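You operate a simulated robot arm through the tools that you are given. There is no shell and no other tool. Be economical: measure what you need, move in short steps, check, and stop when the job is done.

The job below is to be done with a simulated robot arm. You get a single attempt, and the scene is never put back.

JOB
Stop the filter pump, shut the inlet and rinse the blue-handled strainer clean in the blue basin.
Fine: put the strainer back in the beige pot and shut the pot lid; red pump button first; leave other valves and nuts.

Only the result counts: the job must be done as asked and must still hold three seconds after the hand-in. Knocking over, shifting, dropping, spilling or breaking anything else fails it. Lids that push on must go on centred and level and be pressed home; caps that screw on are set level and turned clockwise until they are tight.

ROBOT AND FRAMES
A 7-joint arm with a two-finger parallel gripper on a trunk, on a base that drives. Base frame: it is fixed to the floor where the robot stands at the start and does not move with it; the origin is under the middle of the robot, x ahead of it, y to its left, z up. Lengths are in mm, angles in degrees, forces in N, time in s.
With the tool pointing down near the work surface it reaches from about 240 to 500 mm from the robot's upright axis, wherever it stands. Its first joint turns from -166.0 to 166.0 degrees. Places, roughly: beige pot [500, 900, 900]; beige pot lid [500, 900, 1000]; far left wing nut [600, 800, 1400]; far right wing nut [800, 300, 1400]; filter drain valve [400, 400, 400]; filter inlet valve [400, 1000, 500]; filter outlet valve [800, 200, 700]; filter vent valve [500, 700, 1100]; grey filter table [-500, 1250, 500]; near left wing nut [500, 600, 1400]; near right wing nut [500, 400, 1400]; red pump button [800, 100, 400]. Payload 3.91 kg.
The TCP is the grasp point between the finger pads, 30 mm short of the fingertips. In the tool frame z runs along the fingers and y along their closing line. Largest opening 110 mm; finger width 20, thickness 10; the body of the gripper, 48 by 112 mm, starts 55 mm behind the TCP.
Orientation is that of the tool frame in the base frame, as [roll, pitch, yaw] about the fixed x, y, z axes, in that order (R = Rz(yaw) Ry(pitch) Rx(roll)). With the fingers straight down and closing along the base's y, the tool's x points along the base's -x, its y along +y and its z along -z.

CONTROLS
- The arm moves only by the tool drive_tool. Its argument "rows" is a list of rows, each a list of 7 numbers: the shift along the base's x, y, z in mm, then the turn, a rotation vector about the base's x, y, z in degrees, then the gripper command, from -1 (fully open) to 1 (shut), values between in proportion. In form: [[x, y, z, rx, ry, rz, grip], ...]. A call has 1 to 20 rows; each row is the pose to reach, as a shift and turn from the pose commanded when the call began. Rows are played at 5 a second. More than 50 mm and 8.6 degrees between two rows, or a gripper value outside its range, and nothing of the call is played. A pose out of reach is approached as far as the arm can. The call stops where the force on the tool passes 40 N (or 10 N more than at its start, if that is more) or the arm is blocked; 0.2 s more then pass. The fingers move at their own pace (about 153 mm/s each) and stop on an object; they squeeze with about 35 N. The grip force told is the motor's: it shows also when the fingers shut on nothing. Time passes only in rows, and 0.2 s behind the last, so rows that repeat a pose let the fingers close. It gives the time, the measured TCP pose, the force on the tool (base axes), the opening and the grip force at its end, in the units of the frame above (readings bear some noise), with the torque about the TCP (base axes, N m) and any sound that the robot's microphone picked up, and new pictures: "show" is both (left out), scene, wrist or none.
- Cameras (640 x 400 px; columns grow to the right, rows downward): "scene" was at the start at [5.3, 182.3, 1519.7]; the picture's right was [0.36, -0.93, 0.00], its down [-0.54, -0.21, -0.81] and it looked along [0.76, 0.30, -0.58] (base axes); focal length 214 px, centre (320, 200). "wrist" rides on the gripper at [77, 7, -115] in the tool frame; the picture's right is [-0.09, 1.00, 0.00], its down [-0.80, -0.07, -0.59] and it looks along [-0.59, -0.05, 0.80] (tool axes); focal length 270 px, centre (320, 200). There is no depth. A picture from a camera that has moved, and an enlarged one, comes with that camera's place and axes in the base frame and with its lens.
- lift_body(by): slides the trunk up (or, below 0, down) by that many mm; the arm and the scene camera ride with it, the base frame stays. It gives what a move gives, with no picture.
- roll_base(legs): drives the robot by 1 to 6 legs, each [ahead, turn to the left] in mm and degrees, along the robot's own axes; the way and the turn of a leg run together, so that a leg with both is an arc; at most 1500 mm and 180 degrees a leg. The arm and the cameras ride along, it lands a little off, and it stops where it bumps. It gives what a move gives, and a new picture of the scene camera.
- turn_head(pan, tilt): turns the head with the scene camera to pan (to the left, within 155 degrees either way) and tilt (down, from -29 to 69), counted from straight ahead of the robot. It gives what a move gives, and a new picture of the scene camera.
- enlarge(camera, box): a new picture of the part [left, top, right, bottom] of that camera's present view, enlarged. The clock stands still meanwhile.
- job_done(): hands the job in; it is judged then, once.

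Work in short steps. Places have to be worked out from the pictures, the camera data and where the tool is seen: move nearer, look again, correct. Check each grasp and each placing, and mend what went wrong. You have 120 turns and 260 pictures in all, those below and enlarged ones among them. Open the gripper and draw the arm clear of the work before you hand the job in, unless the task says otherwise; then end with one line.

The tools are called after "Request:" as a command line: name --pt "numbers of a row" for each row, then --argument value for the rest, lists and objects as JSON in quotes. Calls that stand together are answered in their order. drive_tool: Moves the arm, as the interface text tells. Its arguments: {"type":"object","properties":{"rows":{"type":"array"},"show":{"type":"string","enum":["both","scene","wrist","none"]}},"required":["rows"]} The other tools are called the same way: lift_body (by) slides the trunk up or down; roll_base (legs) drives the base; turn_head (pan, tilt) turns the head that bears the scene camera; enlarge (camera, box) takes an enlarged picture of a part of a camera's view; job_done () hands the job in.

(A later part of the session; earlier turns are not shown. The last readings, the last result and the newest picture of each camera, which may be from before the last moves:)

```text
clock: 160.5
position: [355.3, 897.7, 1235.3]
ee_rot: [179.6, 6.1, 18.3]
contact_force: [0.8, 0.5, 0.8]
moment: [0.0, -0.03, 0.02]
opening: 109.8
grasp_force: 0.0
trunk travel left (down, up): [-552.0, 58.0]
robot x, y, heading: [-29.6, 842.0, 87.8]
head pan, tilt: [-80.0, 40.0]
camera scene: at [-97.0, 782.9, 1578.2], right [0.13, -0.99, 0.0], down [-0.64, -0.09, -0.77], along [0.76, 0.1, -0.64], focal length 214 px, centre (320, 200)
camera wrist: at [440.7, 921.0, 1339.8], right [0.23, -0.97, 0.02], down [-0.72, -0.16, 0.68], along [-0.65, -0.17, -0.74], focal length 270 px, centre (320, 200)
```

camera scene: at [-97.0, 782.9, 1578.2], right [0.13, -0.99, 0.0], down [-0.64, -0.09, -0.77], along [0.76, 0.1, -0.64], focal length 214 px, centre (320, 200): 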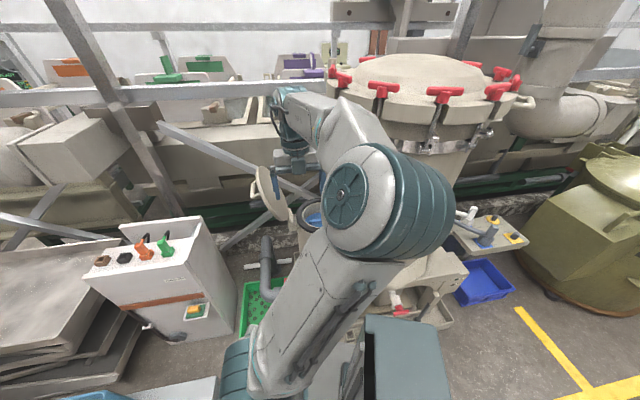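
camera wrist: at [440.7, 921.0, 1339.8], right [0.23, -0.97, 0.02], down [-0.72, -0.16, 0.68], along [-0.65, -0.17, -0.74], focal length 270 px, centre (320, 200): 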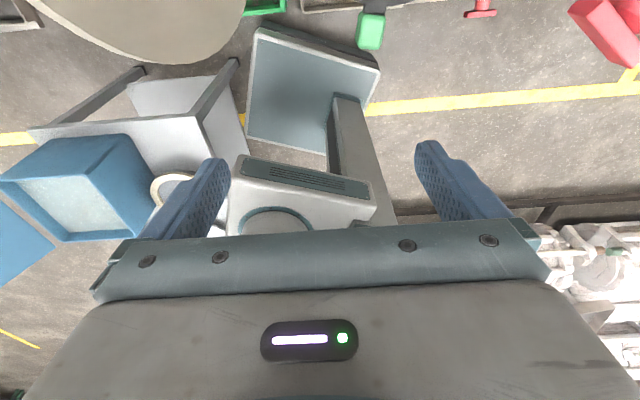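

Now tilt forward to ≈35° and move toward the pot in small steps, watching the elbow.

Request:
drive_tool --pt "18 0 4 2.1 -6.5 0 -1" --pt "36 0 8 4.2 -13 0 -1" --pt "54 0 12 6.4 -19.5 0 -1" --pt "72 0 16 8.5 -26 0 -1" --pt "90 0 20 10.6 -32.5 0 -1" --pt "105 0 25 12.7 -39 0 -1"

```text
clock: 161.9
position: [459.3, 924.7, 1267.8]
ee_rot: [175.7, -34.7, 22.3]
contact_force: [0.3, 0.6, -0.3]
moment: [0.0, 0.0, 0.01]
opening: 110.3
grasp_force: 0.1
trunk travel left (down, up): [-552.0, 58.0]
robot x, y, heading: [-29.7, 841.8, 87.7]
head pan, tilt: [-80.0, 40.0]
camera scene: at [-97.1, 783.7, 1580.3], right [0.13, -0.99, 0.0], down [-0.64, -0.09, -0.77], along [0.76, 0.1, -0.64], focal length 214 px, centre (320, 200)
camera wrist: at [455.7, 924.9, 1405.4], right [0.27, -0.96, 0.01], down [-0.96, -0.27, 0.03], along [-0.02, -0.02, -1.0], focal length 270 px, centre (320, 200)
```

scene: 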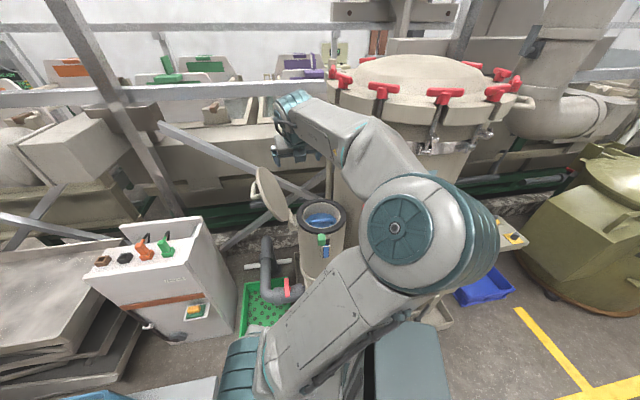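
wrist: 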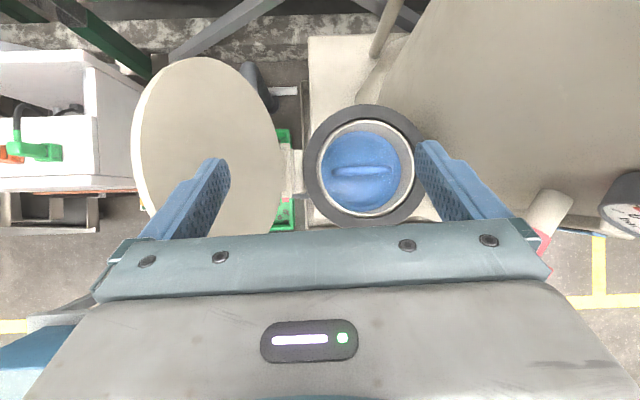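

The tool is deflected ~27 mm although the tool force is nil: the upper arm may lean on the robot's own box. I look down to verify.

Request:
turn_head --pan -80 --tilt 69

```text
clock: 162.9
position: [458.8, 916.8, 1264.6]
ee_rot: [175.4, -34.4, 21.8]
contact_force: [-0.2, -0.3, -0.1]
moment: [0.02, -0.04, -0.02]
opening: 110.2
grasp_force: 0.0
trunk travel left (down, up): [-552.0, 58.0]
robot x, y, heading: [-27.6, 841.5, 87.8]
head pan, tilt: [-80.0, 68.8]
camera scene: at [-125.8, 779.6, 1542.7], right [0.13, -0.99, 0.0], down [-0.92, -0.12, -0.36], along [0.36, 0.05, -0.93], focal length 214 px, centre (320, 200)
```

scene: 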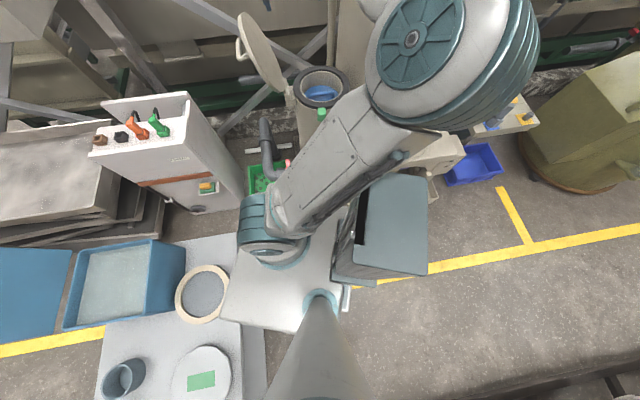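

Confirmed: the arm leans over the robot's own rear box; the vessel isn't involved. Better to have the machine in front of the robot: I first untilt and swing the tool to the robot's front.

Request:
drive_tool --pt "-18 0 -4 -2.1 6.5 0 -1" --pt "-36 0 -8 -4.2 13 0 -1" --pt "-54 0 -12 -6.2 19.2 0 -1" --pt "-72 0 -16 -8.3 25.7 0 -1" --pt "-90 0 -20 -10 31 0 -1" --pt "-105 0 -25 -10.8 33.5 0 -1" --show "none"

Request:
drive_tool --pt "-13 45 0 0 0 7 -1" --pt "-32 88 0 0 0 14 -1" --pt "-55 127 0 0 0 21 -1" --pt "-84 164 0 0 0 28 -1" --pt "-117 196 0 0 0 35 -1" --pt "-154 224 0 0 0 42 -1" --pt "-194 247 0 0 0 49 -1" --pt "-237 264 0 0 0 56 -1" --pt "-282 276 0 0 0 63 -1" --pt "-328 283 0 0 0 70 -1" --pt "-374 284 0 0 0 77 -1" --show "scene"

```text
clock: 164.3
position: [353.3, 900.1, 1233.7]
ee_rot: [179.7, 0.3, 18.5]
contact_force: [0.3, -1.1, 0.3]
moment: [-0.03, -0.02, 0.01]
opening: 110.0
grasp_force: 0.1
trunk travel left (down, up): [-552.0, 58.0]
robot x, y, heading: [-32.8, 838.3, 87.7]
head pan, tilt: [-80.0, 68.8]
```

```text
clock: 166.7
position: [-22.4, 1182.1, 1235.7]
ee_rot: [179.5, 0.4, 95.5]
contact_force: [0.3, -0.9, -0.1]
moment: [-0.01, -0.02, 0.01]
opening: 109.8
grasp_force: 0.1
trunk travel left (down, up): [-552.0, 58.0]
robot x, y, heading: [-30.4, 839.7, 87.9]
head pan, tilt: [-80.0, 68.8]
camera scene: at [-126.5, 780.0, 1542.0], right [0.13, -0.99, 0.0], down [-0.92, -0.13, -0.36], along [0.36, 0.05, -0.93], focal length 214 px, centre (320, 200)
```

scene: 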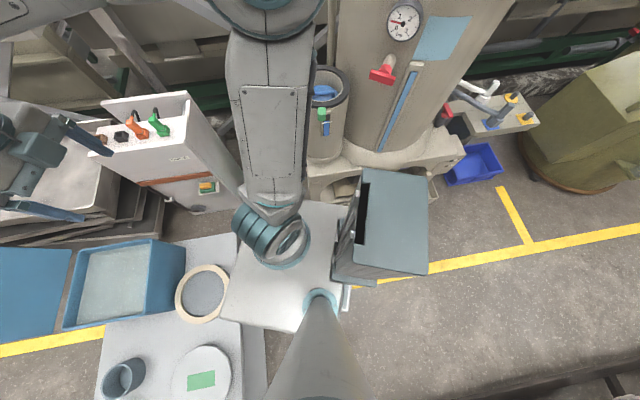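

The arm is in front now. I back off 70 mm, turn to heading ≈15° (machine ahead), and ease forward 65 mm.

Request:
roll_base --legs '[[-72, 0], [0, -73], [65, 0]]'

Request:
turn_head --pan -5 --tilt 45

```text
clock: 169.0
position: [87.2, 1091.7, 1235.9]
ee_rot: [179.5, 0.4, 76.0]
contact_force: [0.1, -1.1, 0.7]
moment: [0.0, 0.03, -0.03]
opening: 110.5
grasp_force: 0.1
trunk travel left (down, up): [-552.0, 58.0]
robot x, y, heading: [-33.3, 771.4, 69.2]
head pan, tilt: [-80.0, 68.8]
stopped in leg 2: the robot was blocked; the commanded pose is now the measured one
camera scene: at [-145.8, 744.8, 1542.1], right [-0.19, -0.98, 0.0], down [-0.92, 0.17, -0.36], along [0.36, -0.07, -0.93], focal length 214 px, centre (320, 200)
```

scene: 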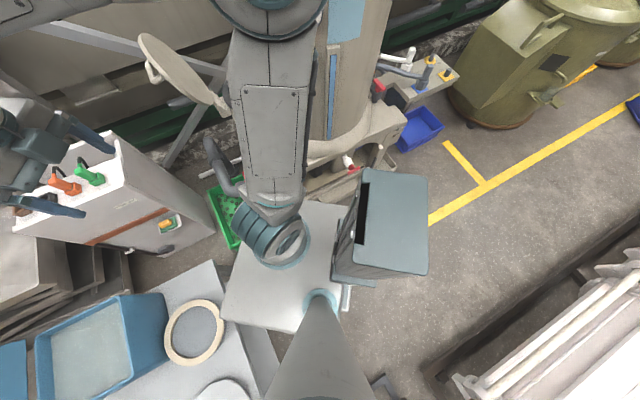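

```text
clock: 170.5
position: [85.3, 1092.4, 1236.9]
ee_rot: [179.4, 0.4, 76.1]
contact_force: [0.1, 0.3, 0.1]
moment: [0.01, 0.02, -0.02]
opening: 109.9
grasp_force: 0.1
trunk travel left (down, up): [-552.0, 58.0]
robot x, y, heading: [-36.5, 775.1, 69.0]
head pan, tilt: [-5.0, 45.0]
camera scene: at [-165.6, 828.6, 1570.9], right [0.9, -0.44, 0.0], down [-0.31, -0.64, -0.71], along [0.31, 0.64, -0.71], focal length 214 px, centre (320, 200)
```

scene: 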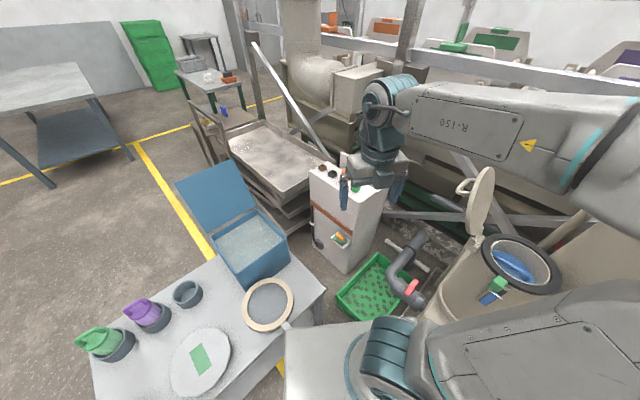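

The base front is longer (~330 mm) and met the crate corner. I back off 65 mm, then turn to 15° and go forward a little.

Request:
roll_base --legs '[[-65, 0], [0, -54], [58, 0]]'

```text
clock: 174.4
position: [328.6, 821.6, 1234.7]
ee_rot: [179.6, 0.4, 22.3]
contact_force: [-0.1, -0.3, -0.5]
moment: [0.02, -0.01, -0.04]
opening: 110.2
grasp_force: 0.2
trunk travel left (down, up): [-552.0, 58.0]
robot x, y, heading: [0.9, 730.3, 15.4]
head pan, tilt: [-5.0, 45.0]
camera scene: at [-32.9, 868.2, 1570.9], right [0.18, -0.98, 0.0], down [-0.7, -0.13, -0.71], along [0.69, 0.13, -0.71], focal length 214 px, centre (320, 200)
```

scene: 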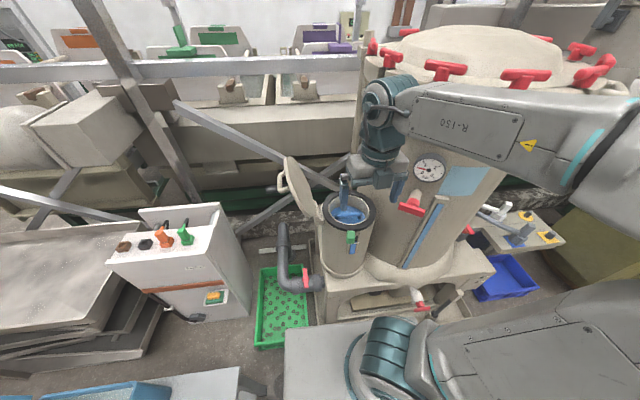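

Great view now, arm in front. I zoom on the pot and strainer.

Request:
enlarge --camera "scene" --box '[260, 140, 420, 290]'

```text
2.67 times, centred on (340, 215) of scene
camera zoom: at [-32.9, 868.2, 1570.9], right [0.18, -0.98, 0.0], down [-0.7, -0.13, -0.71], along [0.69, 0.13, -0.71], focal length 572 px, centre (267, 160)
```

zoom: 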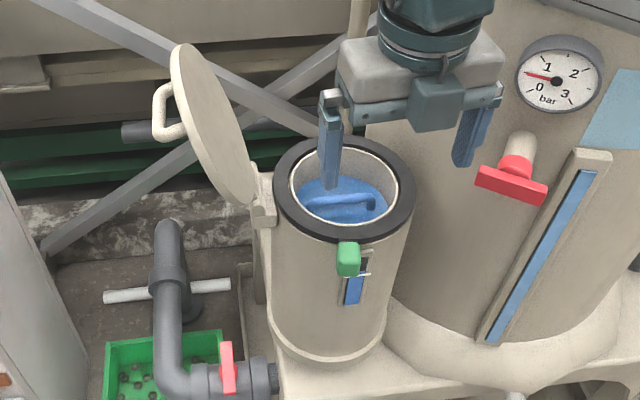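

Now I tilt ~25° forward and approach above the pot for a close wrist view of the handle.

Request:
drive_tool --pt "20 3 -10 1.3 -4 0 -1" --pt "45 8 -25 2.6 -8 0 -1" --pt "70 12 -45 3.9 -12 0 -1" --pt "95 17 -70 5.2 -16 0 -1" --pt "115 20 -90 6.5 -20 0 -1" --pt "131 23 -110 7.7 -23.8 0 -1"

```text
clock: 175.8
position: [461.9, 845.3, 1125.3]
ee_rot: [177.3, -24.8, 22.8]
contact_force: [0.4, 0.2, -0.3]
moment: [0.0, -0.01, 0.01]
opening: 110.2
grasp_force: 0.0
trunk travel left (down, up): [-552.0, 58.0]
robot x, y, heading: [-3.8, 726.3, 15.4]
head pan, tilt: [-5.0, 45.0]
camera scene: at [-33.8, 868.2, 1570.9], right [0.18, -0.98, 0.0], down [-0.7, -0.13, -0.71], along [0.69, 0.13, -0.71], focal length 214 px, centre (320, 200)
camera wrist: at [481.6, 851.6, 1262.5], right [0.29, -0.96, 0.01], down [-0.94, -0.29, 0.2], along [-0.19, -0.06, -0.98], focal length 270 px, centre (320, 200)
```

scene: 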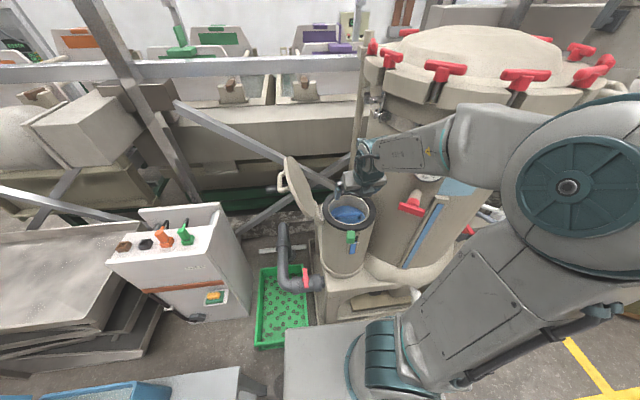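
wrist: 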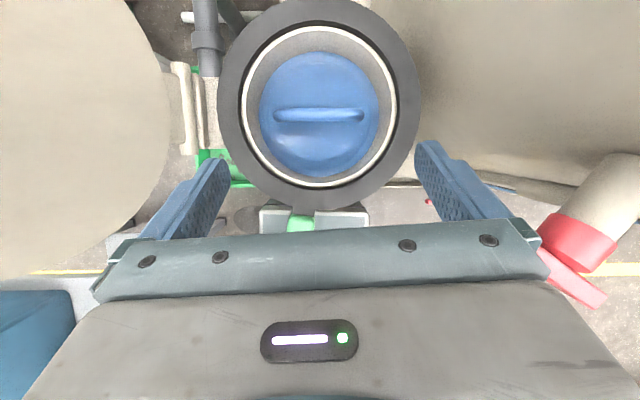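

The handle bar (≈100 mm long) is at ≈(511, 862, 958); inner ring ≈160 mm. Gripping across the bar is safest, so I untilt, then yaw clockwise to −74° above the pot.

Request:
drive_tool --pt "-10 0 15 -1.6 5 0 -1" --pt "-20 0 30 -3.2 10 0 -1" --pt "-30 0 45 -4.8 15 0 -1" --pt "-35 0 55 -6.4 20 0 -1" --pt "-40 0 60 -7.7 23.8 0 -1" --show "none"

Request:
drive_tool --pt "0 0 0 0 0 -8 -0.3" --pt "0 0 0 0 0 -16 -0.3" --pt "0 0 0 0 0 -24 -0.3" --pt "0 0 0 0 0 -32 -0.3" --pt "5 0 0 0 0 -40 -0.3" --pt "10 2 0 0 0 -48 -0.3" --pt "15 4 0 0 0 -56 -0.3" --pt "25 6 0 0 0 -64 -0.3" --pt "35 8 0 0 0 -72 -0.3" --pt "45 10 0 0 0 -80 -0.3" --pt "55 12 0 0 0 -88 -0.3" --pt "65 14 0 0 0 -96 -0.3"

```text
clock: 177.1
position: [419.4, 843.6, 1188.0]
ee_rot: [179.5, 0.4, 22.4]
contact_force: [0.8, 0.1, 0.0]
moment: [0.05, 0.01, 0.02]
opening: 109.7
grasp_force: 0.0
trunk travel left (down, up): [-552.0, 58.0]
robot x, y, heading: [2.0, 729.7, 15.5]
head pan, tilt: [-5.0, 45.0]
```

```text
clock: 179.7
position: [483.7, 857.6, 1185.5]
ee_rot: [179.4, 0.3, -73.8]
contact_force: [0.3, 0.9, -0.1]
moment: [0.02, -0.01, 0.04]
opening: 71.3
grasp_force: 0.2
trunk travel left (down, up): [-552.0, 58.0]
robot x, y, heading: [-4.1, 728.7, 15.5]
head pan, tilt: [-5.0, 45.0]
camera scene: at [-33.7, 867.9, 1570.9], right [0.18, -0.98, 0.0], down [-0.7, -0.13, -0.71], along [0.69, 0.13, -0.71], focal length 214 px, centre (320, 200)
camera wrist: at [500.0, 781.7, 1299.4], right [-0.98, -0.19, 0.01], down [-0.15, 0.79, 0.6], along [-0.12, 0.59, -0.8], focal length 270 px, centre (320, 200)
```

scene: 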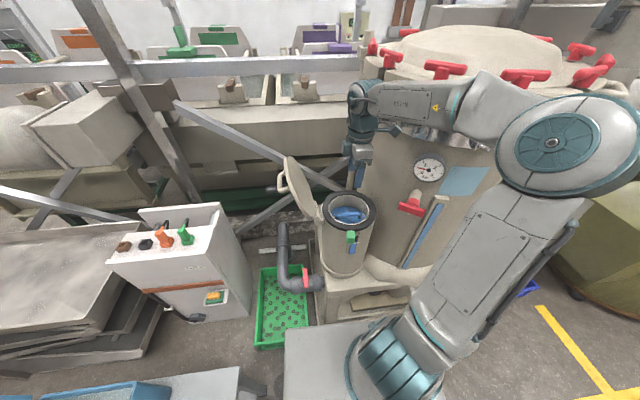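
wrist: 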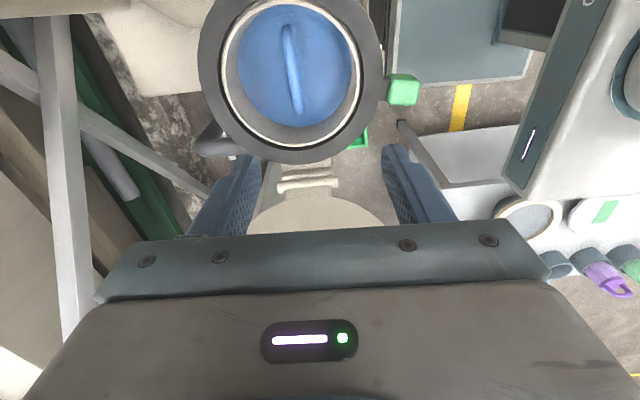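

Yaw −74° reached with comfortable posture. I centre over the bar and descend to z≈1050 for a closer look.

Request:
drive_tool --pt "15 1 -30 0 0 3 -0.3" --pt "30 2 -65 0 0 3 -0.3" --pt "30 2 -100 0 0 3 -0.3" --pt "30 2 -135 0 0 3 -0.3" --show "wrist"

Request:
enlarge --camera "scene" --box '[280, 130, 420, 250]'

```text
clock: 180.7
position: [515.1, 860.7, 1052.0]
ee_rot: [179.5, 0.4, -70.6]
contact_force: [0.7, 0.4, -0.3]
moment: [-0.01, 0.0, -0.02]
opening: 71.4
grasp_force: 0.0
trunk travel left (down, up): [-552.0, 58.0]
robot x, y, heading: [-3.1, 731.3, 15.4]
head pan, tilt: [-5.0, 45.0]
camera wrist: at [534.7, 785.4, 1165.4], right [-0.97, -0.25, 0.01], down [-0.19, 0.78, 0.6], along [-0.16, 0.58, -0.8], focal length 270 px, centre (320, 200)
```

wrist: 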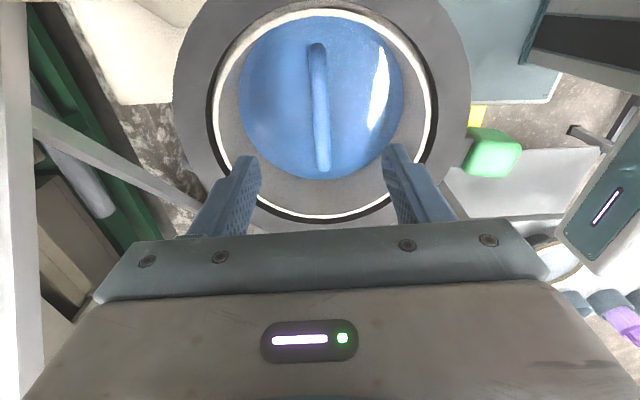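

```text
3.33 times, centred on (350, 190) of scene
camera zoom: at [-33.6, 867.7, 1571.0], right [0.18, -0.98, 0.0], down [-0.7, -0.13, -0.71], along [0.69, 0.13, -0.71], focal length 715 px, centre (220, 233)
```

zoom: 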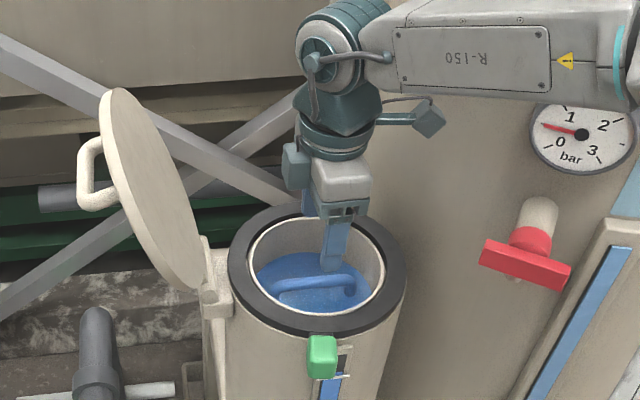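

The bar is centred between the fingers, z≈948. I descend to TCP z≈970 and close.

Request:
drive_tool --pt "0 -2 -30 0 0 0 -0.3" --pt "0 -4 -60 0 0 0 -0.3" --pt "0 -4 -72 0 0 0 -0.3" --pt "0 -4 -82 0 0 0 -0.3" --pt "0 -4 -82 0 0 0 1" --pt "0 -4 -82 0 0 0 1" --pt "0 -4 -82 0 0 0 1"

```text
clock: 182.2
position: [512.9, 854.8, 967.5]
ee_rot: [179.4, 0.4, -70.5]
contact_force: [0.3, -0.1, -0.4]
moment: [-0.01, -0.01, 0.0]
opening: 13.1
grasp_force: 35.0
trunk travel left (down, up): [-552.0, 58.0]
robot x, y, heading: [-3.4, 724.7, 15.6]
head pan, tilt: [-5.0, 45.0]
camera scene: at [-33.9, 867.8, 1570.9], right [0.18, -0.98, 0.0], down [-0.7, -0.13, -0.71], along [0.7, 0.13, -0.71], focal length 214 px, centre (320, 200)
camera wrist: at [533.4, 780.1, 1082.0], right [-0.97, -0.25, 0.01], down [-0.19, 0.78, 0.6], along [-0.16, 0.58, -0.8], focal length 270 px, centre (320, 200)
```

scene: 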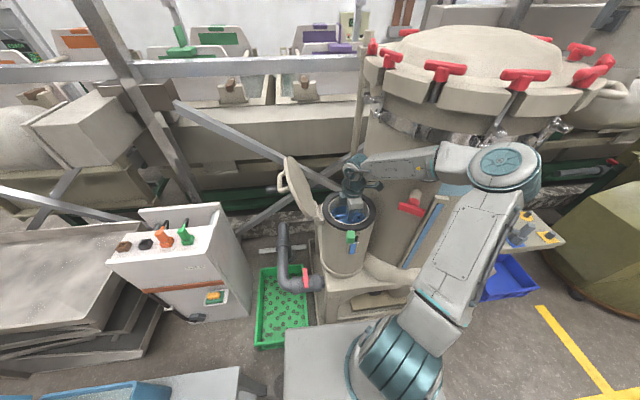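
wrist: 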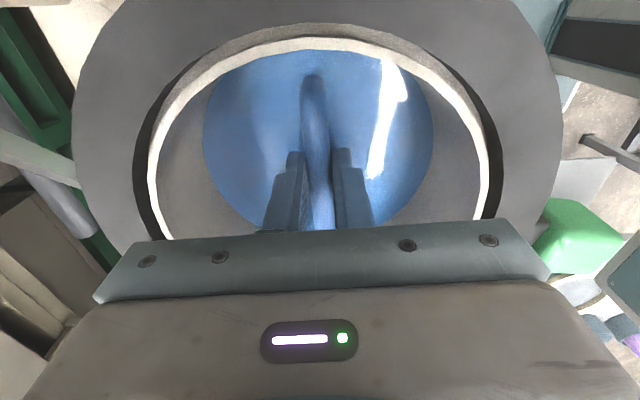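

The bar is gripped (13 mm). I lift straight up 200 mm in steps.

Request:
drive_tool --pt "0 0 10 0 0 0 1" --pt "0 0 30 0 0 0 1" --pt "0 0 60 0 0 0 1" --pt "0 0 95 0 0 0 1" --pt "0 0 130 0 0 0 1" --pt "0 0 165 0 0 0 1" --pt "0 0 200 0 0 0 1"

```text
clock: 183.8
position: [513.9, 856.5, 1168.6]
ee_rot: [179.4, 0.2, -70.5]
contact_force: [0.0, 0.6, -1.1]
moment: [-0.01, -0.01, -0.04]
opening: 13.0
grasp_force: 35.0
trunk travel left (down, up): [-552.0, 58.0]
robot x, y, heading: [2.1, 726.5, 15.4]
head pan, tilt: [-5.0, 45.0]
camera scene: at [-34.3, 868.0, 1570.8], right [0.18, -0.98, 0.0], down [-0.7, -0.13, -0.71], along [0.7, 0.13, -0.71], focal length 214 px, centre (320, 200)
camera wrist: at [534.1, 780.8, 1281.4], right [-0.97, -0.25, 0.01], down [-0.19, 0.78, 0.6], along [-0.16, 0.58, -0.8], focal length 270 px, centre (320, 200)
```

scene: 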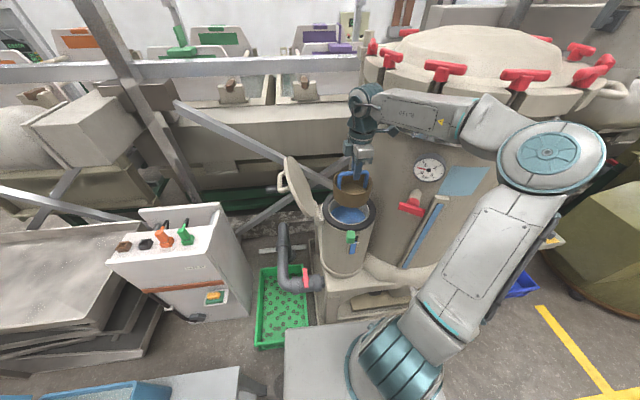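
wrist: 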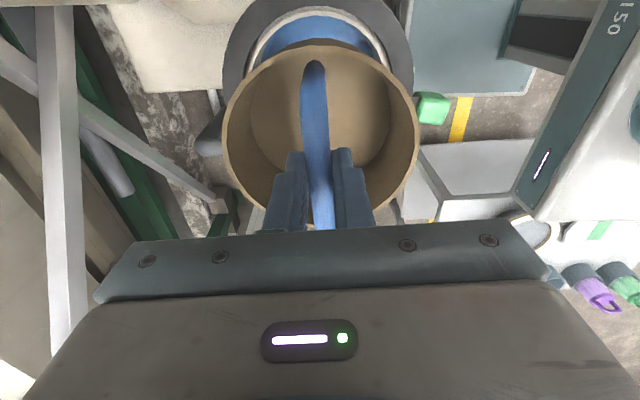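

The brown (dirty) basket strainer is up. I zoom to see its height and whether it's clear of the rim.

Request:
enlarge --camera "scene" --box '[280, 120, 420, 250]'

```text
3.08 times, centred on (350, 185) of scene
camera zoom: at [-34.3, 868.0, 1570.8], right [0.18, -0.98, 0.0], down [-0.7, -0.13, -0.71], along [0.7, 0.13, -0.71], focal length 660 px, centre (228, 246)
```

zoom: 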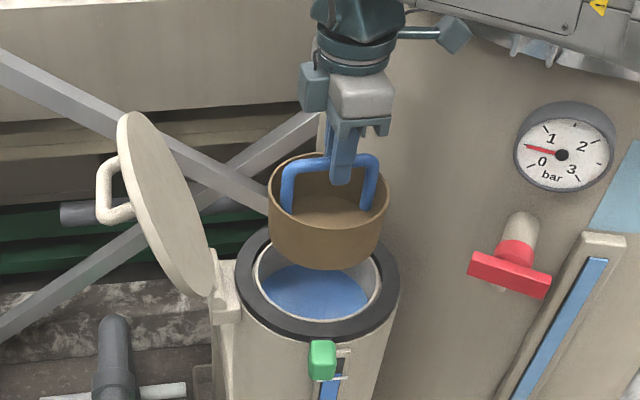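

The basket (~100 mm deep) has its bottom ~40 mm above the rim. I raise 40 mm more and retract toward the robot.

Request:
drive_tool --pt "0 0 25 0 0 0 1" --pt "0 0 45 0 0 0 1" --pt "-25 -6 50 0 0 0 1" --pt "-55 -14 50 0 0 0 1" --pt "-85 -22 50 0 0 0 1" --pt "-115 -30 50 0 0 0 1" --pt "-144 -38 50 0 0 0 1" --show "scene"

```text
clock: 185.4
position: [369.5, 816.8, 1218.4]
ee_rot: [179.4, 0.4, -70.6]
contact_force: [0.3, -0.2, -0.9]
moment: [0.02, 0.0, -0.03]
opening: 12.9
grasp_force: 35.0
trunk travel left (down, up): [-552.0, 58.0]
robot x, y, heading: [1.7, 725.3, 15.6]
head pan, tilt: [-5.0, 45.0]
camera scene: at [-34.7, 867.7, 1570.9], right [0.18, -0.98, 0.0], down [-0.69, -0.13, -0.71], along [0.7, 0.13, -0.71], focal length 214 px, centre (320, 200)
```

scene: 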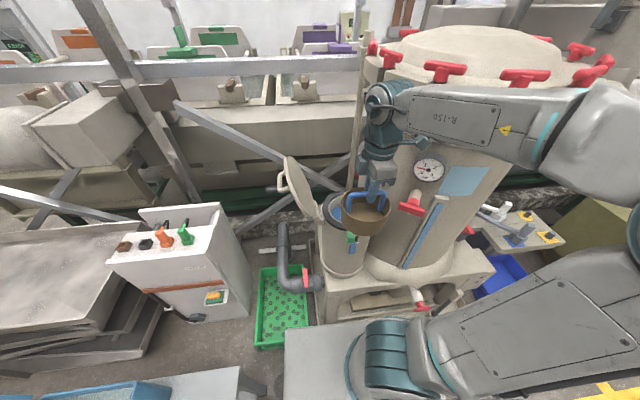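

Strainer is held securely. Now drive: back 60 mm, turn to heading 88°, forward ~130 mm to the table stance.

Request:
roll_base --legs '[[-62, 0], [0, 72.5], [128, 0]]'

Request:
turn_head --pan 5 --tilt 45

```text
clock: 190.5
position: [-34.6, 1219.4, 1218.0]
ee_rot: [179.3, 0.3, 2.6]
contact_force: [-0.2, -0.2, -2.1]
moment: [-0.02, 0.01, -0.01]
opening: 13.3
grasp_force: 35.3
trunk travel left (down, up): [-552.0, 58.0]
robot x, y, heading: [-55.9, 833.9, 88.5]
head pan, tilt: [-5.0, 45.0]
camera scene: at [-200.7, 846.6, 1570.9], right [0.99, -0.11, 0.0], down [-0.08, -0.7, -0.71], along [0.08, 0.7, -0.71], focal length 214 px, centre (320, 200)
```

scene: 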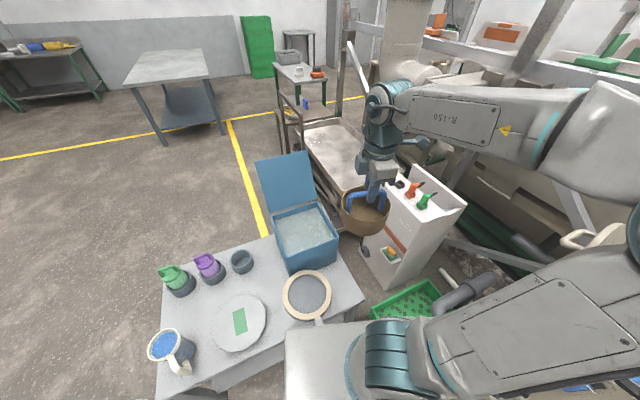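

```text
clock: 191.2
position: [-35.4, 1218.7, 1217.4]
ee_rot: [179.4, 0.4, 2.6]
contact_force: [-0.1, 0.5, -1.7]
moment: [-0.03, 0.0, -0.02]
opening: 12.9
grasp_force: 34.6
trunk travel left (down, up): [-552.0, 58.0]
robot x, y, heading: [-58.2, 839.3, 88.5]
head pan, tilt: [5.0, 45.0]
camera scene: at [-214.8, 845.8, 1570.9], right [1.0, 0.06, 0.0], down [0.05, -0.71, -0.71], along [-0.05, 0.71, -0.71], focal length 214 px, centre (320, 200)
```

scene: 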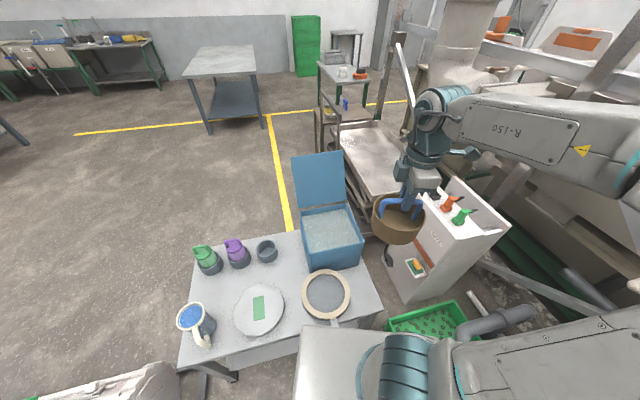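

Arrived without a bump. I zoom on the basin to locate it and its water level.

Request:
enlarge --camera "scene" --box '[260, 140, 400, 330]'

```text
2.11 times, centred on (330, 235) of scene
camera zoom: at [-214.8, 845.8, 1570.9], right [1.0, 0.06, 0.0], down [0.05, -0.71, -0.71], along [-0.05, 0.71, -0.71], focal length 452 px, centre (299, 126)
```

zoom: 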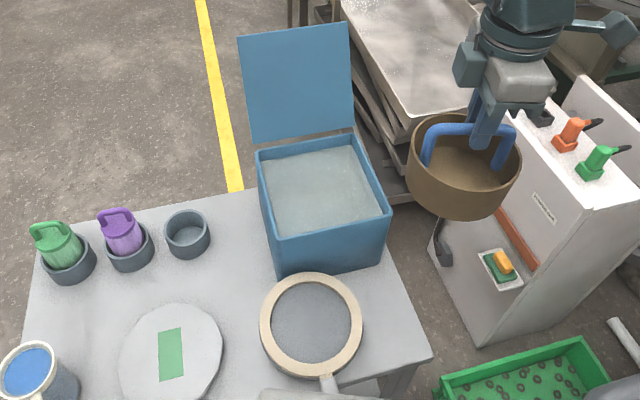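

Basin: centre ≈(-217,1426), rim z≈836, about 225 mm square, filled nearly to the rim. I lower the trunk 160 and extend over the basin's near-centre at z≈1015.

Request:
lift_body --by -160

Request:
drive_tool --pt "-25 27 -5 0 0 0 1" --pt "-55 57 -10 0 0 0 1" --pt "-85 89 -20 0 0 0 1" --pt "-115 120 -30 0 0 0 1" --pt "-145 152 -40 0 0 0 1" --pt "-175 183 -45 0 0 0 1"

```text
clock: 193.0
position: [-35.2, 1219.3, 1058.0]
ee_rot: [179.4, 0.3, 2.6]
contact_force: [0.3, 0.0, -0.8]
moment: [-0.01, 0.01, 0.01]
opening: 13.2
grasp_force: 34.6
trunk travel left (down, up): [-392.0, 218.0]
robot x, y, heading: [-55.1, 837.6, 88.7]
head pan, tilt: [5.0, 45.0]
```

```text
clock: 194.4
position: [-212.9, 1401.1, 1012.8]
ee_rot: [179.4, 0.2, 2.6]
contact_force: [-0.6, -0.2, -1.1]
moment: [0.0, -0.02, -0.01]
opening: 13.1
grasp_force: 34.8
trunk travel left (down, up): [-392.0, 218.0]
robot x, y, heading: [-56.3, 839.5, 88.8]
head pan, tilt: [5.0, 45.0]
camera scene: at [-215.4, 846.0, 1410.8], right [1.0, 0.07, 0.0], down [0.05, -0.71, -0.71], along [-0.05, 0.71, -0.71], focal length 214 px, centre (320, 200)
camera wrist: at [-134.8, 1398.6, 1125.9], right [-0.04, -1.0, 0.01], down [-0.8, 0.04, 0.6], along [-0.6, 0.02, -0.8], focal length 270 px, centre (320, 200)
```

scene: 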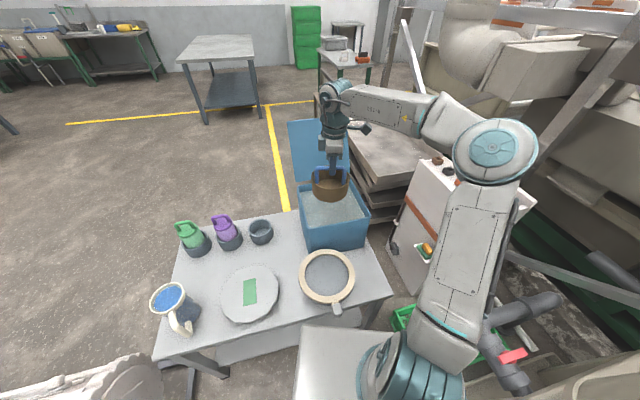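
wrist: 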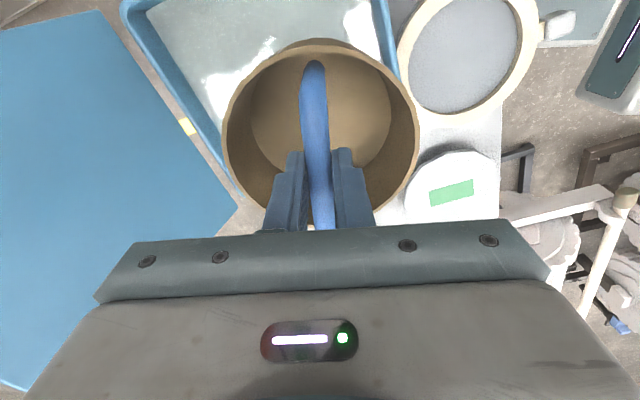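

The basket is over the basin with ~15 mm to the front wall; I shift 12 mm deeper, lower the trunk 90 mm, then descend with the arm into the water.

Request:
drive_tool --pt "-2 6 0 0 0 0 1" --pt "-4 13 0 0 0 0 1" --pt "-4 13 0 0 0 0 1" --show "none"

Request:
lift_body --by -90

Request:
drive_tool --pt "0 0 -15 0 0 0 1" --pt "0 0 -30 0 0 0 1" --pt "0 0 -45 0 0 0 1" --pt "0 0 -60 0 0 0 1" --pt "0 0 -75 0 0 0 1"

```text
clock: 195.2
position: [-215.2, 1414.7, 1012.2]
ee_rot: [179.4, 0.3, 2.6]
contact_force: [0.4, -0.8, 0.0]
moment: [0.04, -0.01, -0.02]
opening: 13.2
grasp_force: 35.4
trunk travel left (down, up): [-392.0, 218.0]
robot x, y, heading: [-57.5, 836.9, 88.7]
head pan, tilt: [5.0, 45.0]
```

```text
clock: 196.5
position: [-214.4, 1413.8, 922.1]
ee_rot: [179.4, 0.4, 2.6]
contact_force: [0.2, -0.4, -1.0]
moment: [0.0, 0.01, -0.06]
opening: 13.0
grasp_force: 34.9
trunk travel left (down, up): [-302.0, 308.0]
robot x, y, heading: [-57.4, 837.9, 88.9]
head pan, tilt: [5.0, 45.0]
```

```text
clock: 197.7
position: [-214.4, 1415.3, 846.0]
ee_rot: [179.4, 0.3, 2.5]
contact_force: [0.1, -0.3, 0.1]
moment: [0.01, -0.06, -0.03]
opening: 13.0
grasp_force: 35.1
trunk travel left (down, up): [-302.0, 308.0]
robot x, y, heading: [-55.2, 835.5, 88.9]
head pan, tilt: [5.0, 45.0]
camera scene: at [-215.0, 845.8, 1320.9], right [1.0, 0.06, 0.0], down [0.05, -0.71, -0.71], along [-0.05, 0.71, -0.71], focal length 214 px, centre (320, 200)
camera wrist: at [-136.7, 1411.7, 961.2], right [-0.04, -1.0, 0.01], down [-0.8, 0.04, 0.6], along [-0.6, 0.02, -0.8], focal length 270 px, centre (320, 200)
```

scene: 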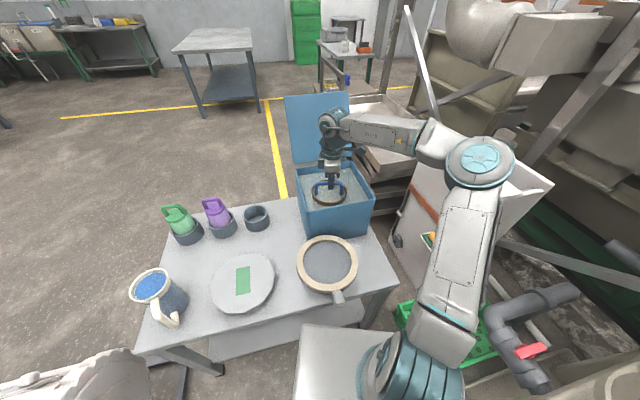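
wrist: 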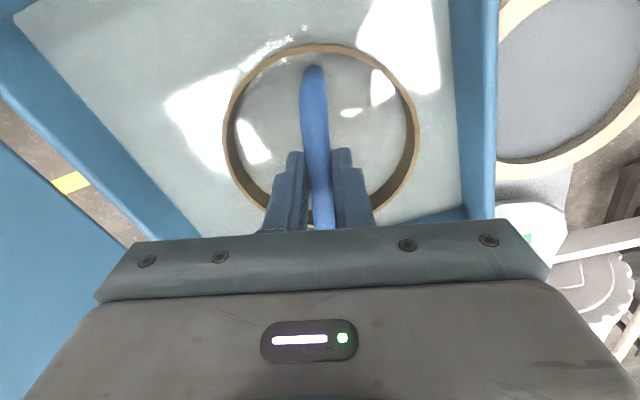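

The basket is submerged up to its rim. I go 18 mm deeper and swish it gently around and up-down.

Request:
drive_tool --pt "0 5 -9 0 0 0 1" --pt "0 10 -18 0 0 0 1" --pt "12 12 -18 0 0 0 1" --pt "18 20 -18 0 0 0 1" --pt "8 30 -18 0 0 0 1" --pt "-8 30 -18 0 0 0 1" --pt "-18 20 -18 0 0 0 1" --pt "-12 10 -18 0 0 0 1" --pt "0 8 -18 0 0 0 1" --pt "12 12 -18 0 0 0 1" --pt "18 20 -18 0 0 0 1" --pt "8 30 -18 0 0 0 1" --pt "-8 30 -18 0 0 0 1" --pt "-18 20 -18 0 0 0 1" --pt "-8 10 -18 0 0 0 1" --pt "0 10 -5 0 0 0 1" --pt "0 10 12 0 0 0 1" --pt "0 10 -5 0 0 0 1" --pt "0 10 -18 0 0 0 1"

```text
clock: 201.7
position: [-213.2, 1424.9, 829.0]
ee_rot: [179.4, 0.4, 2.6]
contact_force: [-0.2, 0.8, -1.2]
moment: [0.01, 0.01, -0.02]
opening: 13.1
grasp_force: 34.8
trunk travel left (down, up): [-302.0, 308.0]
robot x, y, heading: [-57.3, 836.9, 88.8]
head pan, tilt: [5.0, 45.0]
camera scene: at [-215.0, 845.8, 1320.9], right [1.0, 0.06, 0.0], down [0.05, -0.71, -0.71], along [-0.05, 0.71, -0.71], focal length 214 px, centre (320, 200)
camera wrist: at [-136.0, 1422.0, 943.1], right [-0.04, -1.0, 0.01], down [-0.8, 0.04, 0.6], along [-0.6, 0.02, -0.8], focal length 270 px, centre (320, 200)
```

scene: 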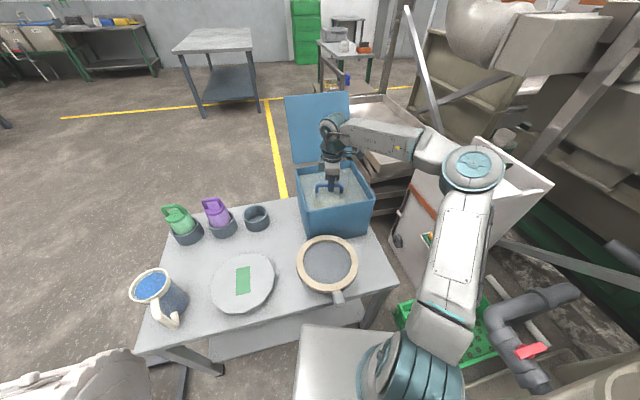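
wrist: 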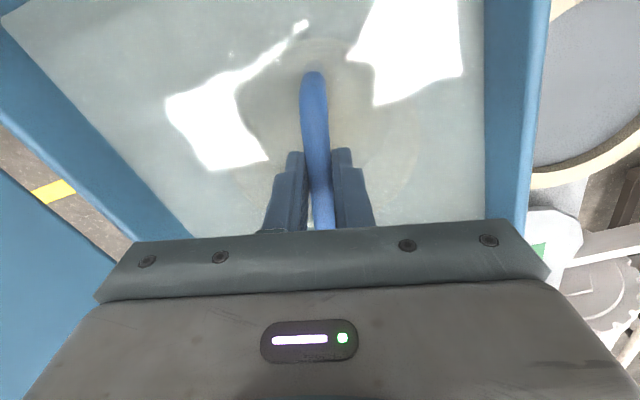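

Fully submerged. I lift it slowly out to above the rim and let it drain, then check whether it's clean.

Request:
drive_tool --pt "0 -5 20 0 0 0 1" --pt "0 -5 40 0 0 0 1" --pt "0 -5 65 0 0 0 1" --pt "0 -5 90 0 0 0 1" --pt "0 -5 115 0 0 0 1" --pt "0 -5 140 0 0 0 1" --pt "0 -5 160 0 0 0 1" --pt "0 -5 160 0 0 0 1" --pt "0 -5 160 0 0 0 1" --pt "0 -5 160 0 0 0 1" --pt "0 -5 160 0 0 0 1"

```text
clock: 204.1
position: [-214.5, 1419.0, 989.8]
ee_rot: [179.4, 0.3, 2.6]
contact_force: [0.8, 0.4, -1.0]
moment: [0.01, 0.01, 0.0]
opening: 13.1
grasp_force: 35.0
trunk travel left (down, up): [-302.0, 308.0]
robot x, y, heading: [-56.5, 834.7, 88.6]
head pan, tilt: [5.0, 45.0]
camera scene: at [-215.0, 845.8, 1320.9], right [1.0, 0.07, 0.0], down [0.05, -0.71, -0.71], along [-0.05, 0.71, -0.71], focal length 214 px, centre (320, 200)
camera wrist: at [-136.7, 1417.0, 1103.2], right [-0.04, -1.0, 0.01], down [-0.8, 0.04, 0.6], along [-0.6, 0.02, -0.8], focal length 270 px, centre (320, 200)
```

scene: 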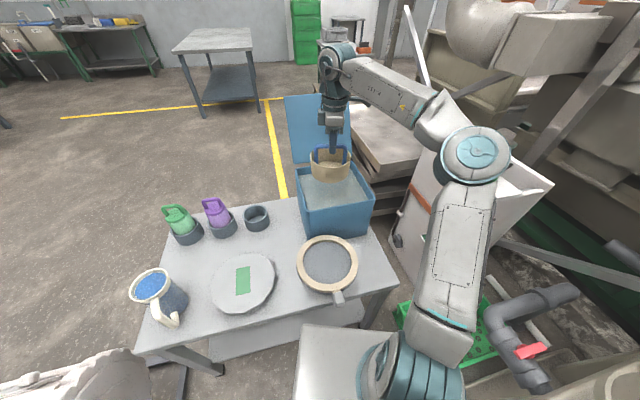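
wrist: 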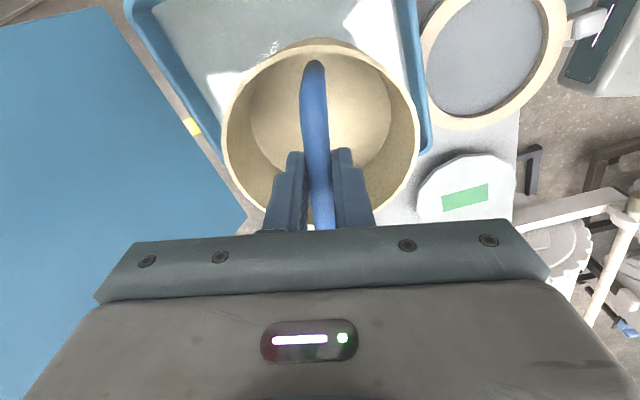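

It has lightened clearly; still tan. I dip and swish again, longer.

Request:
drive_tool --pt "0 0 -40 0 0 0 1" --pt "0 0 -80 0 0 0 1" --pt "0 3 -120 0 0 0 1" --pt "0 5 -160 0 0 0 1" --pt "15 10 -160 0 0 0 1" --pt "15 25 -160 0 0 0 1" --pt "-15 25 -160 0 0 0 1" --pt "-15 8 -160 0 0 0 1" --pt "0 5 -125 0 0 0 1" --pt "0 5 -160 0 0 0 1" --pt "15 10 -160 0 0 0 1" --pt "15 25 -160 0 0 0 1" --pt "-15 25 -160 0 0 0 1" --pt "-15 8 -160 0 0 0 1" --pt "0 5 -125 0 0 0 1" --pt "0 5 -160 0 0 0 1" --pt "15 10 -160 0 0 0 1" --pt "15 25 -160 0 0 0 1" --pt "-15 25 -160 0 0 0 1" --pt "0 8 -160 0 0 0 1" --show "none"

Request:
drive_tool --pt "15 2 0 0 0 0 1" --pt "15 17 0 0 0 0 1" --pt "-15 17 0 0 0 0 1" --pt "-15 0 0 0 0 0 1" --pt "0 -3 35 0 0 0 1" --pt "0 -3 0 0 0 0 1" --pt "15 2 0 0 0 0 1" --pt "15 17 0 0 0 0 1" --pt "-15 17 0 0 0 0 1" --pt "-15 0 0 0 0 0 1" --pt "0 -5 25 0 0 0 1" --pt "0 -5 60 0 0 0 1" --pt "0 -5 95 0 0 0 1" --pt "0 -5 130 0 0 0 1" --pt "0 -5 160 0 0 0 1" --pt "0 -5 160 0 0 0 1" --pt "0 -5 160 0 0 0 1" --pt "0 -5 160 0 0 0 1" --pt "0 -5 160 0 0 0 1" --show "wrist"

```text
clock: 208.3
position: [-213.7, 1427.4, 830.1]
ee_rot: [179.5, 0.3, 2.5]
contact_force: [0.2, 0.7, -1.1]
moment: [-0.01, -0.02, 0.02]
opening: 13.2
grasp_force: 35.4
trunk travel left (down, up): [-302.0, 308.0]
robot x, y, heading: [-55.9, 837.0, 88.7]
head pan, tilt: [5.0, 45.0]
```

```text
clock: 212.3
position: [-214.1, 1421.9, 988.7]
ee_rot: [179.4, 0.3, 2.6]
contact_force: [-0.8, -0.2, -0.8]
moment: [0.03, 0.03, -0.03]
opening: 13.0
grasp_force: 35.3
trunk travel left (down, up): [-302.0, 308.0]
robot x, y, heading: [-58.7, 838.7, 88.7]
head pan, tilt: [5.0, 45.0]
camera wrist: at [-136.3, 1419.2, 1103.4], right [-0.04, -1.0, 0.01], down [-0.8, 0.04, 0.6], along [-0.6, 0.02, -0.8], focal length 270 px, centre (320, 200)
```

wrist: 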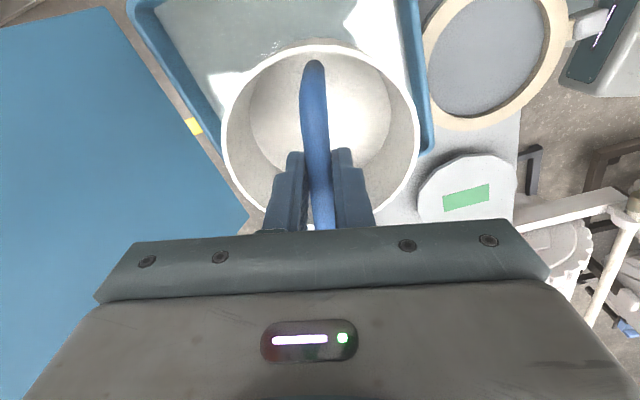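

The strainer is now white/clean. One more dip for certainty, then lift and drain.

Request:
drive_tool --pt "0 0 -40 0 0 0 1" --pt "0 0 -80 0 0 0 1" --pt "0 3 -120 0 0 0 1" --pt "0 3 -160 0 0 0 1" --pt "15 8 -160 0 0 0 1" --pt "15 20 -160 0 0 0 1" --pt "-15 20 -160 0 0 0 1" --pt "-15 5 -160 0 0 0 1" --pt "0 3 -160 0 0 0 1" --pt "0 0 -125 0 0 0 1" --pt "0 0 -90 0 0 0 1" --pt "0 0 -50 0 0 0 1" --pt "0 0 -10 0 0 0 1" --pt "0 0 5 0 0 0 1" --pt "0 0 5 0 0 0 1" --pt "0 0 5 0 0 0 1" --pt "0 0 5 0 0 0 1" --pt "0 0 5 0 0 0 1" --pt "0 0 5 0 0 0 1"

```text
clock: 216.3
position: [-214.6, 1420.3, 995.1]
ee_rot: [179.3, 0.3, 2.6]
contact_force: [0.5, 0.8, -1.3]
moment: [0.01, -0.02, -0.02]
opening: 13.0
grasp_force: 35.3
trunk travel left (down, up): [-302.0, 308.0]
robot x, y, heading: [-55.3, 839.2, 88.7]
head pan, tilt: [5.0, 45.0]
camera scene: at [-215.0, 845.8, 1320.9], right [1.0, 0.06, 0.0], down [0.05, -0.71, -0.71], along [-0.05, 0.71, -0.71], focal length 214 px, centre (320, 200)
camera wrist: at [-137.6, 1417.9, 1108.8], right [-0.04, -1.0, 0.01], down [-0.8, 0.04, 0.6], along [-0.6, 0.02, -0.8], focal length 270 px, centre (320, 200)
```

scene: 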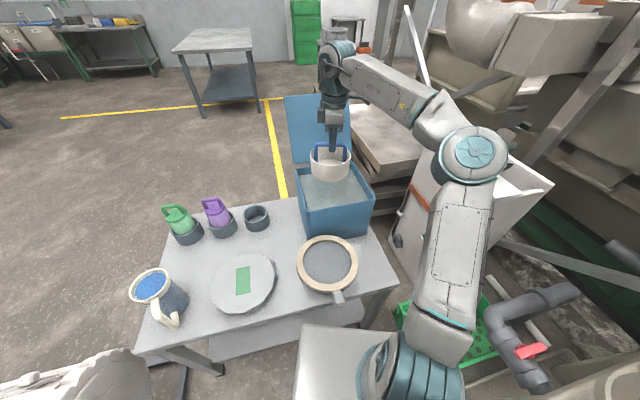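
wrist: 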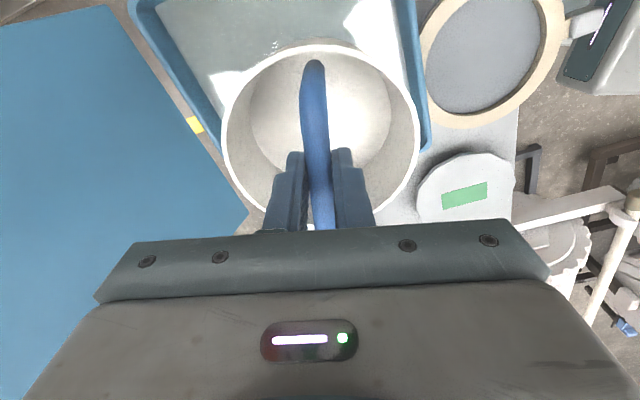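

Clean. I raise the trunk 250 mm, retract to the carrying pose and drive back to the pot stance.

Request:
lift_body --by 250

Request:
drive_tool --pt "30 -33 -3 0 0 0 1" --pt "60 -67 -6 0 0 0 1" --pt "90 -101 -10 0 0 0 1" --pt "120 -135 -15 0 0 0 1" --pt "150 -169 -20 0 0 0 1" --pt "179 -201 -27 0 0 0 1" --show "none"

Request:
roll_base --legs '[[-128, 0], [0, -73], [62, 0]]'

Request:
turn_head --pan -5 --tilt 45

```text
clock: 218.8
position: [-214.8, 1421.2, 1245.2]
ee_rot: [179.4, 0.4, 2.6]
contact_force: [0.6, 0.1, -1.1]
moment: [-0.04, 0.02, -0.01]
opening: 13.2
grasp_force: 35.6
trunk travel left (down, up): [-552.0, 58.0]
robot x, y, heading: [-56.8, 837.2, 89.1]
head pan, tilt: [5.0, 45.0]
```

```text
clock: 220.2
position: [-36.2, 1217.3, 1217.7]
ee_rot: [179.4, 0.3, 2.7]
contact_force: [-0.8, 0.5, -0.6]
moment: [-0.01, 0.02, 0.0]
opening: 13.2
grasp_force: 34.9
trunk travel left (down, up): [-552.0, 58.0]
robot x, y, heading: [-58.3, 836.5, 88.4]
head pan, tilt: [5.0, 45.0]
```

```text
clock: 225.3
position: [373.2, 808.2, 1216.4]
ee_rot: [179.4, 0.3, -71.6]
contact_force: [0.6, 0.4, -1.4]
moment: [-0.02, 0.01, -0.01]
opening: 13.0
grasp_force: 34.5
trunk travel left (down, up): [-552.0, 58.0]
robot x, y, heading: [0.9, 725.2, 14.5]
head pan, tilt: [5.0, 45.0]
camera scene: at [-34.3, 877.9, 1570.9], right [0.34, -0.94, 0.0], down [-0.67, -0.24, -0.71], along [0.67, 0.24, -0.71], focal length 214 px, centre (320, 200)
```

scene: 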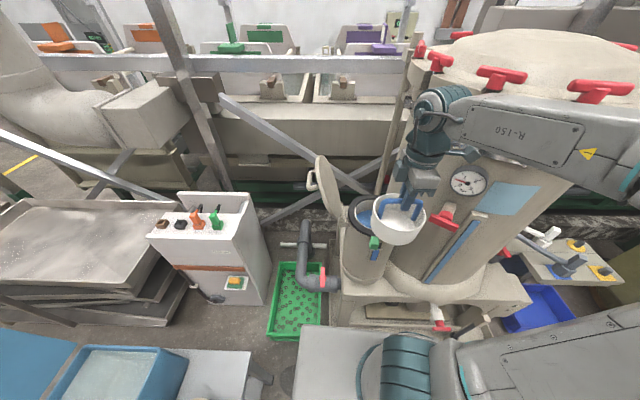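

```text
clock: 226.0
position: [371.4, 807.2, 1217.7]
ee_rot: [179.4, 0.3, -71.5]
contact_force: [1.0, 1.4, -0.2]
moment: [0.0, -0.03, -0.01]
opening: 12.9
grasp_force: 35.6
trunk travel left (down, up): [-552.0, 58.0]
robot x, y, heading: [-1.1, 727.5, 14.7]
head pan, tilt: [-5.0, 45.0]
camera scene: at [-31.8, 863.9, 1570.9], right [0.17, -0.99, 0.0], down [-0.7, -0.12, -0.71], along [0.7, 0.12, -0.71], focal length 214 px, centre (320, 200)
```

scene: 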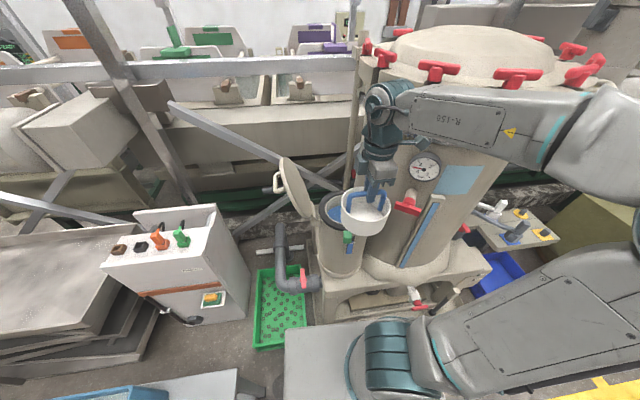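

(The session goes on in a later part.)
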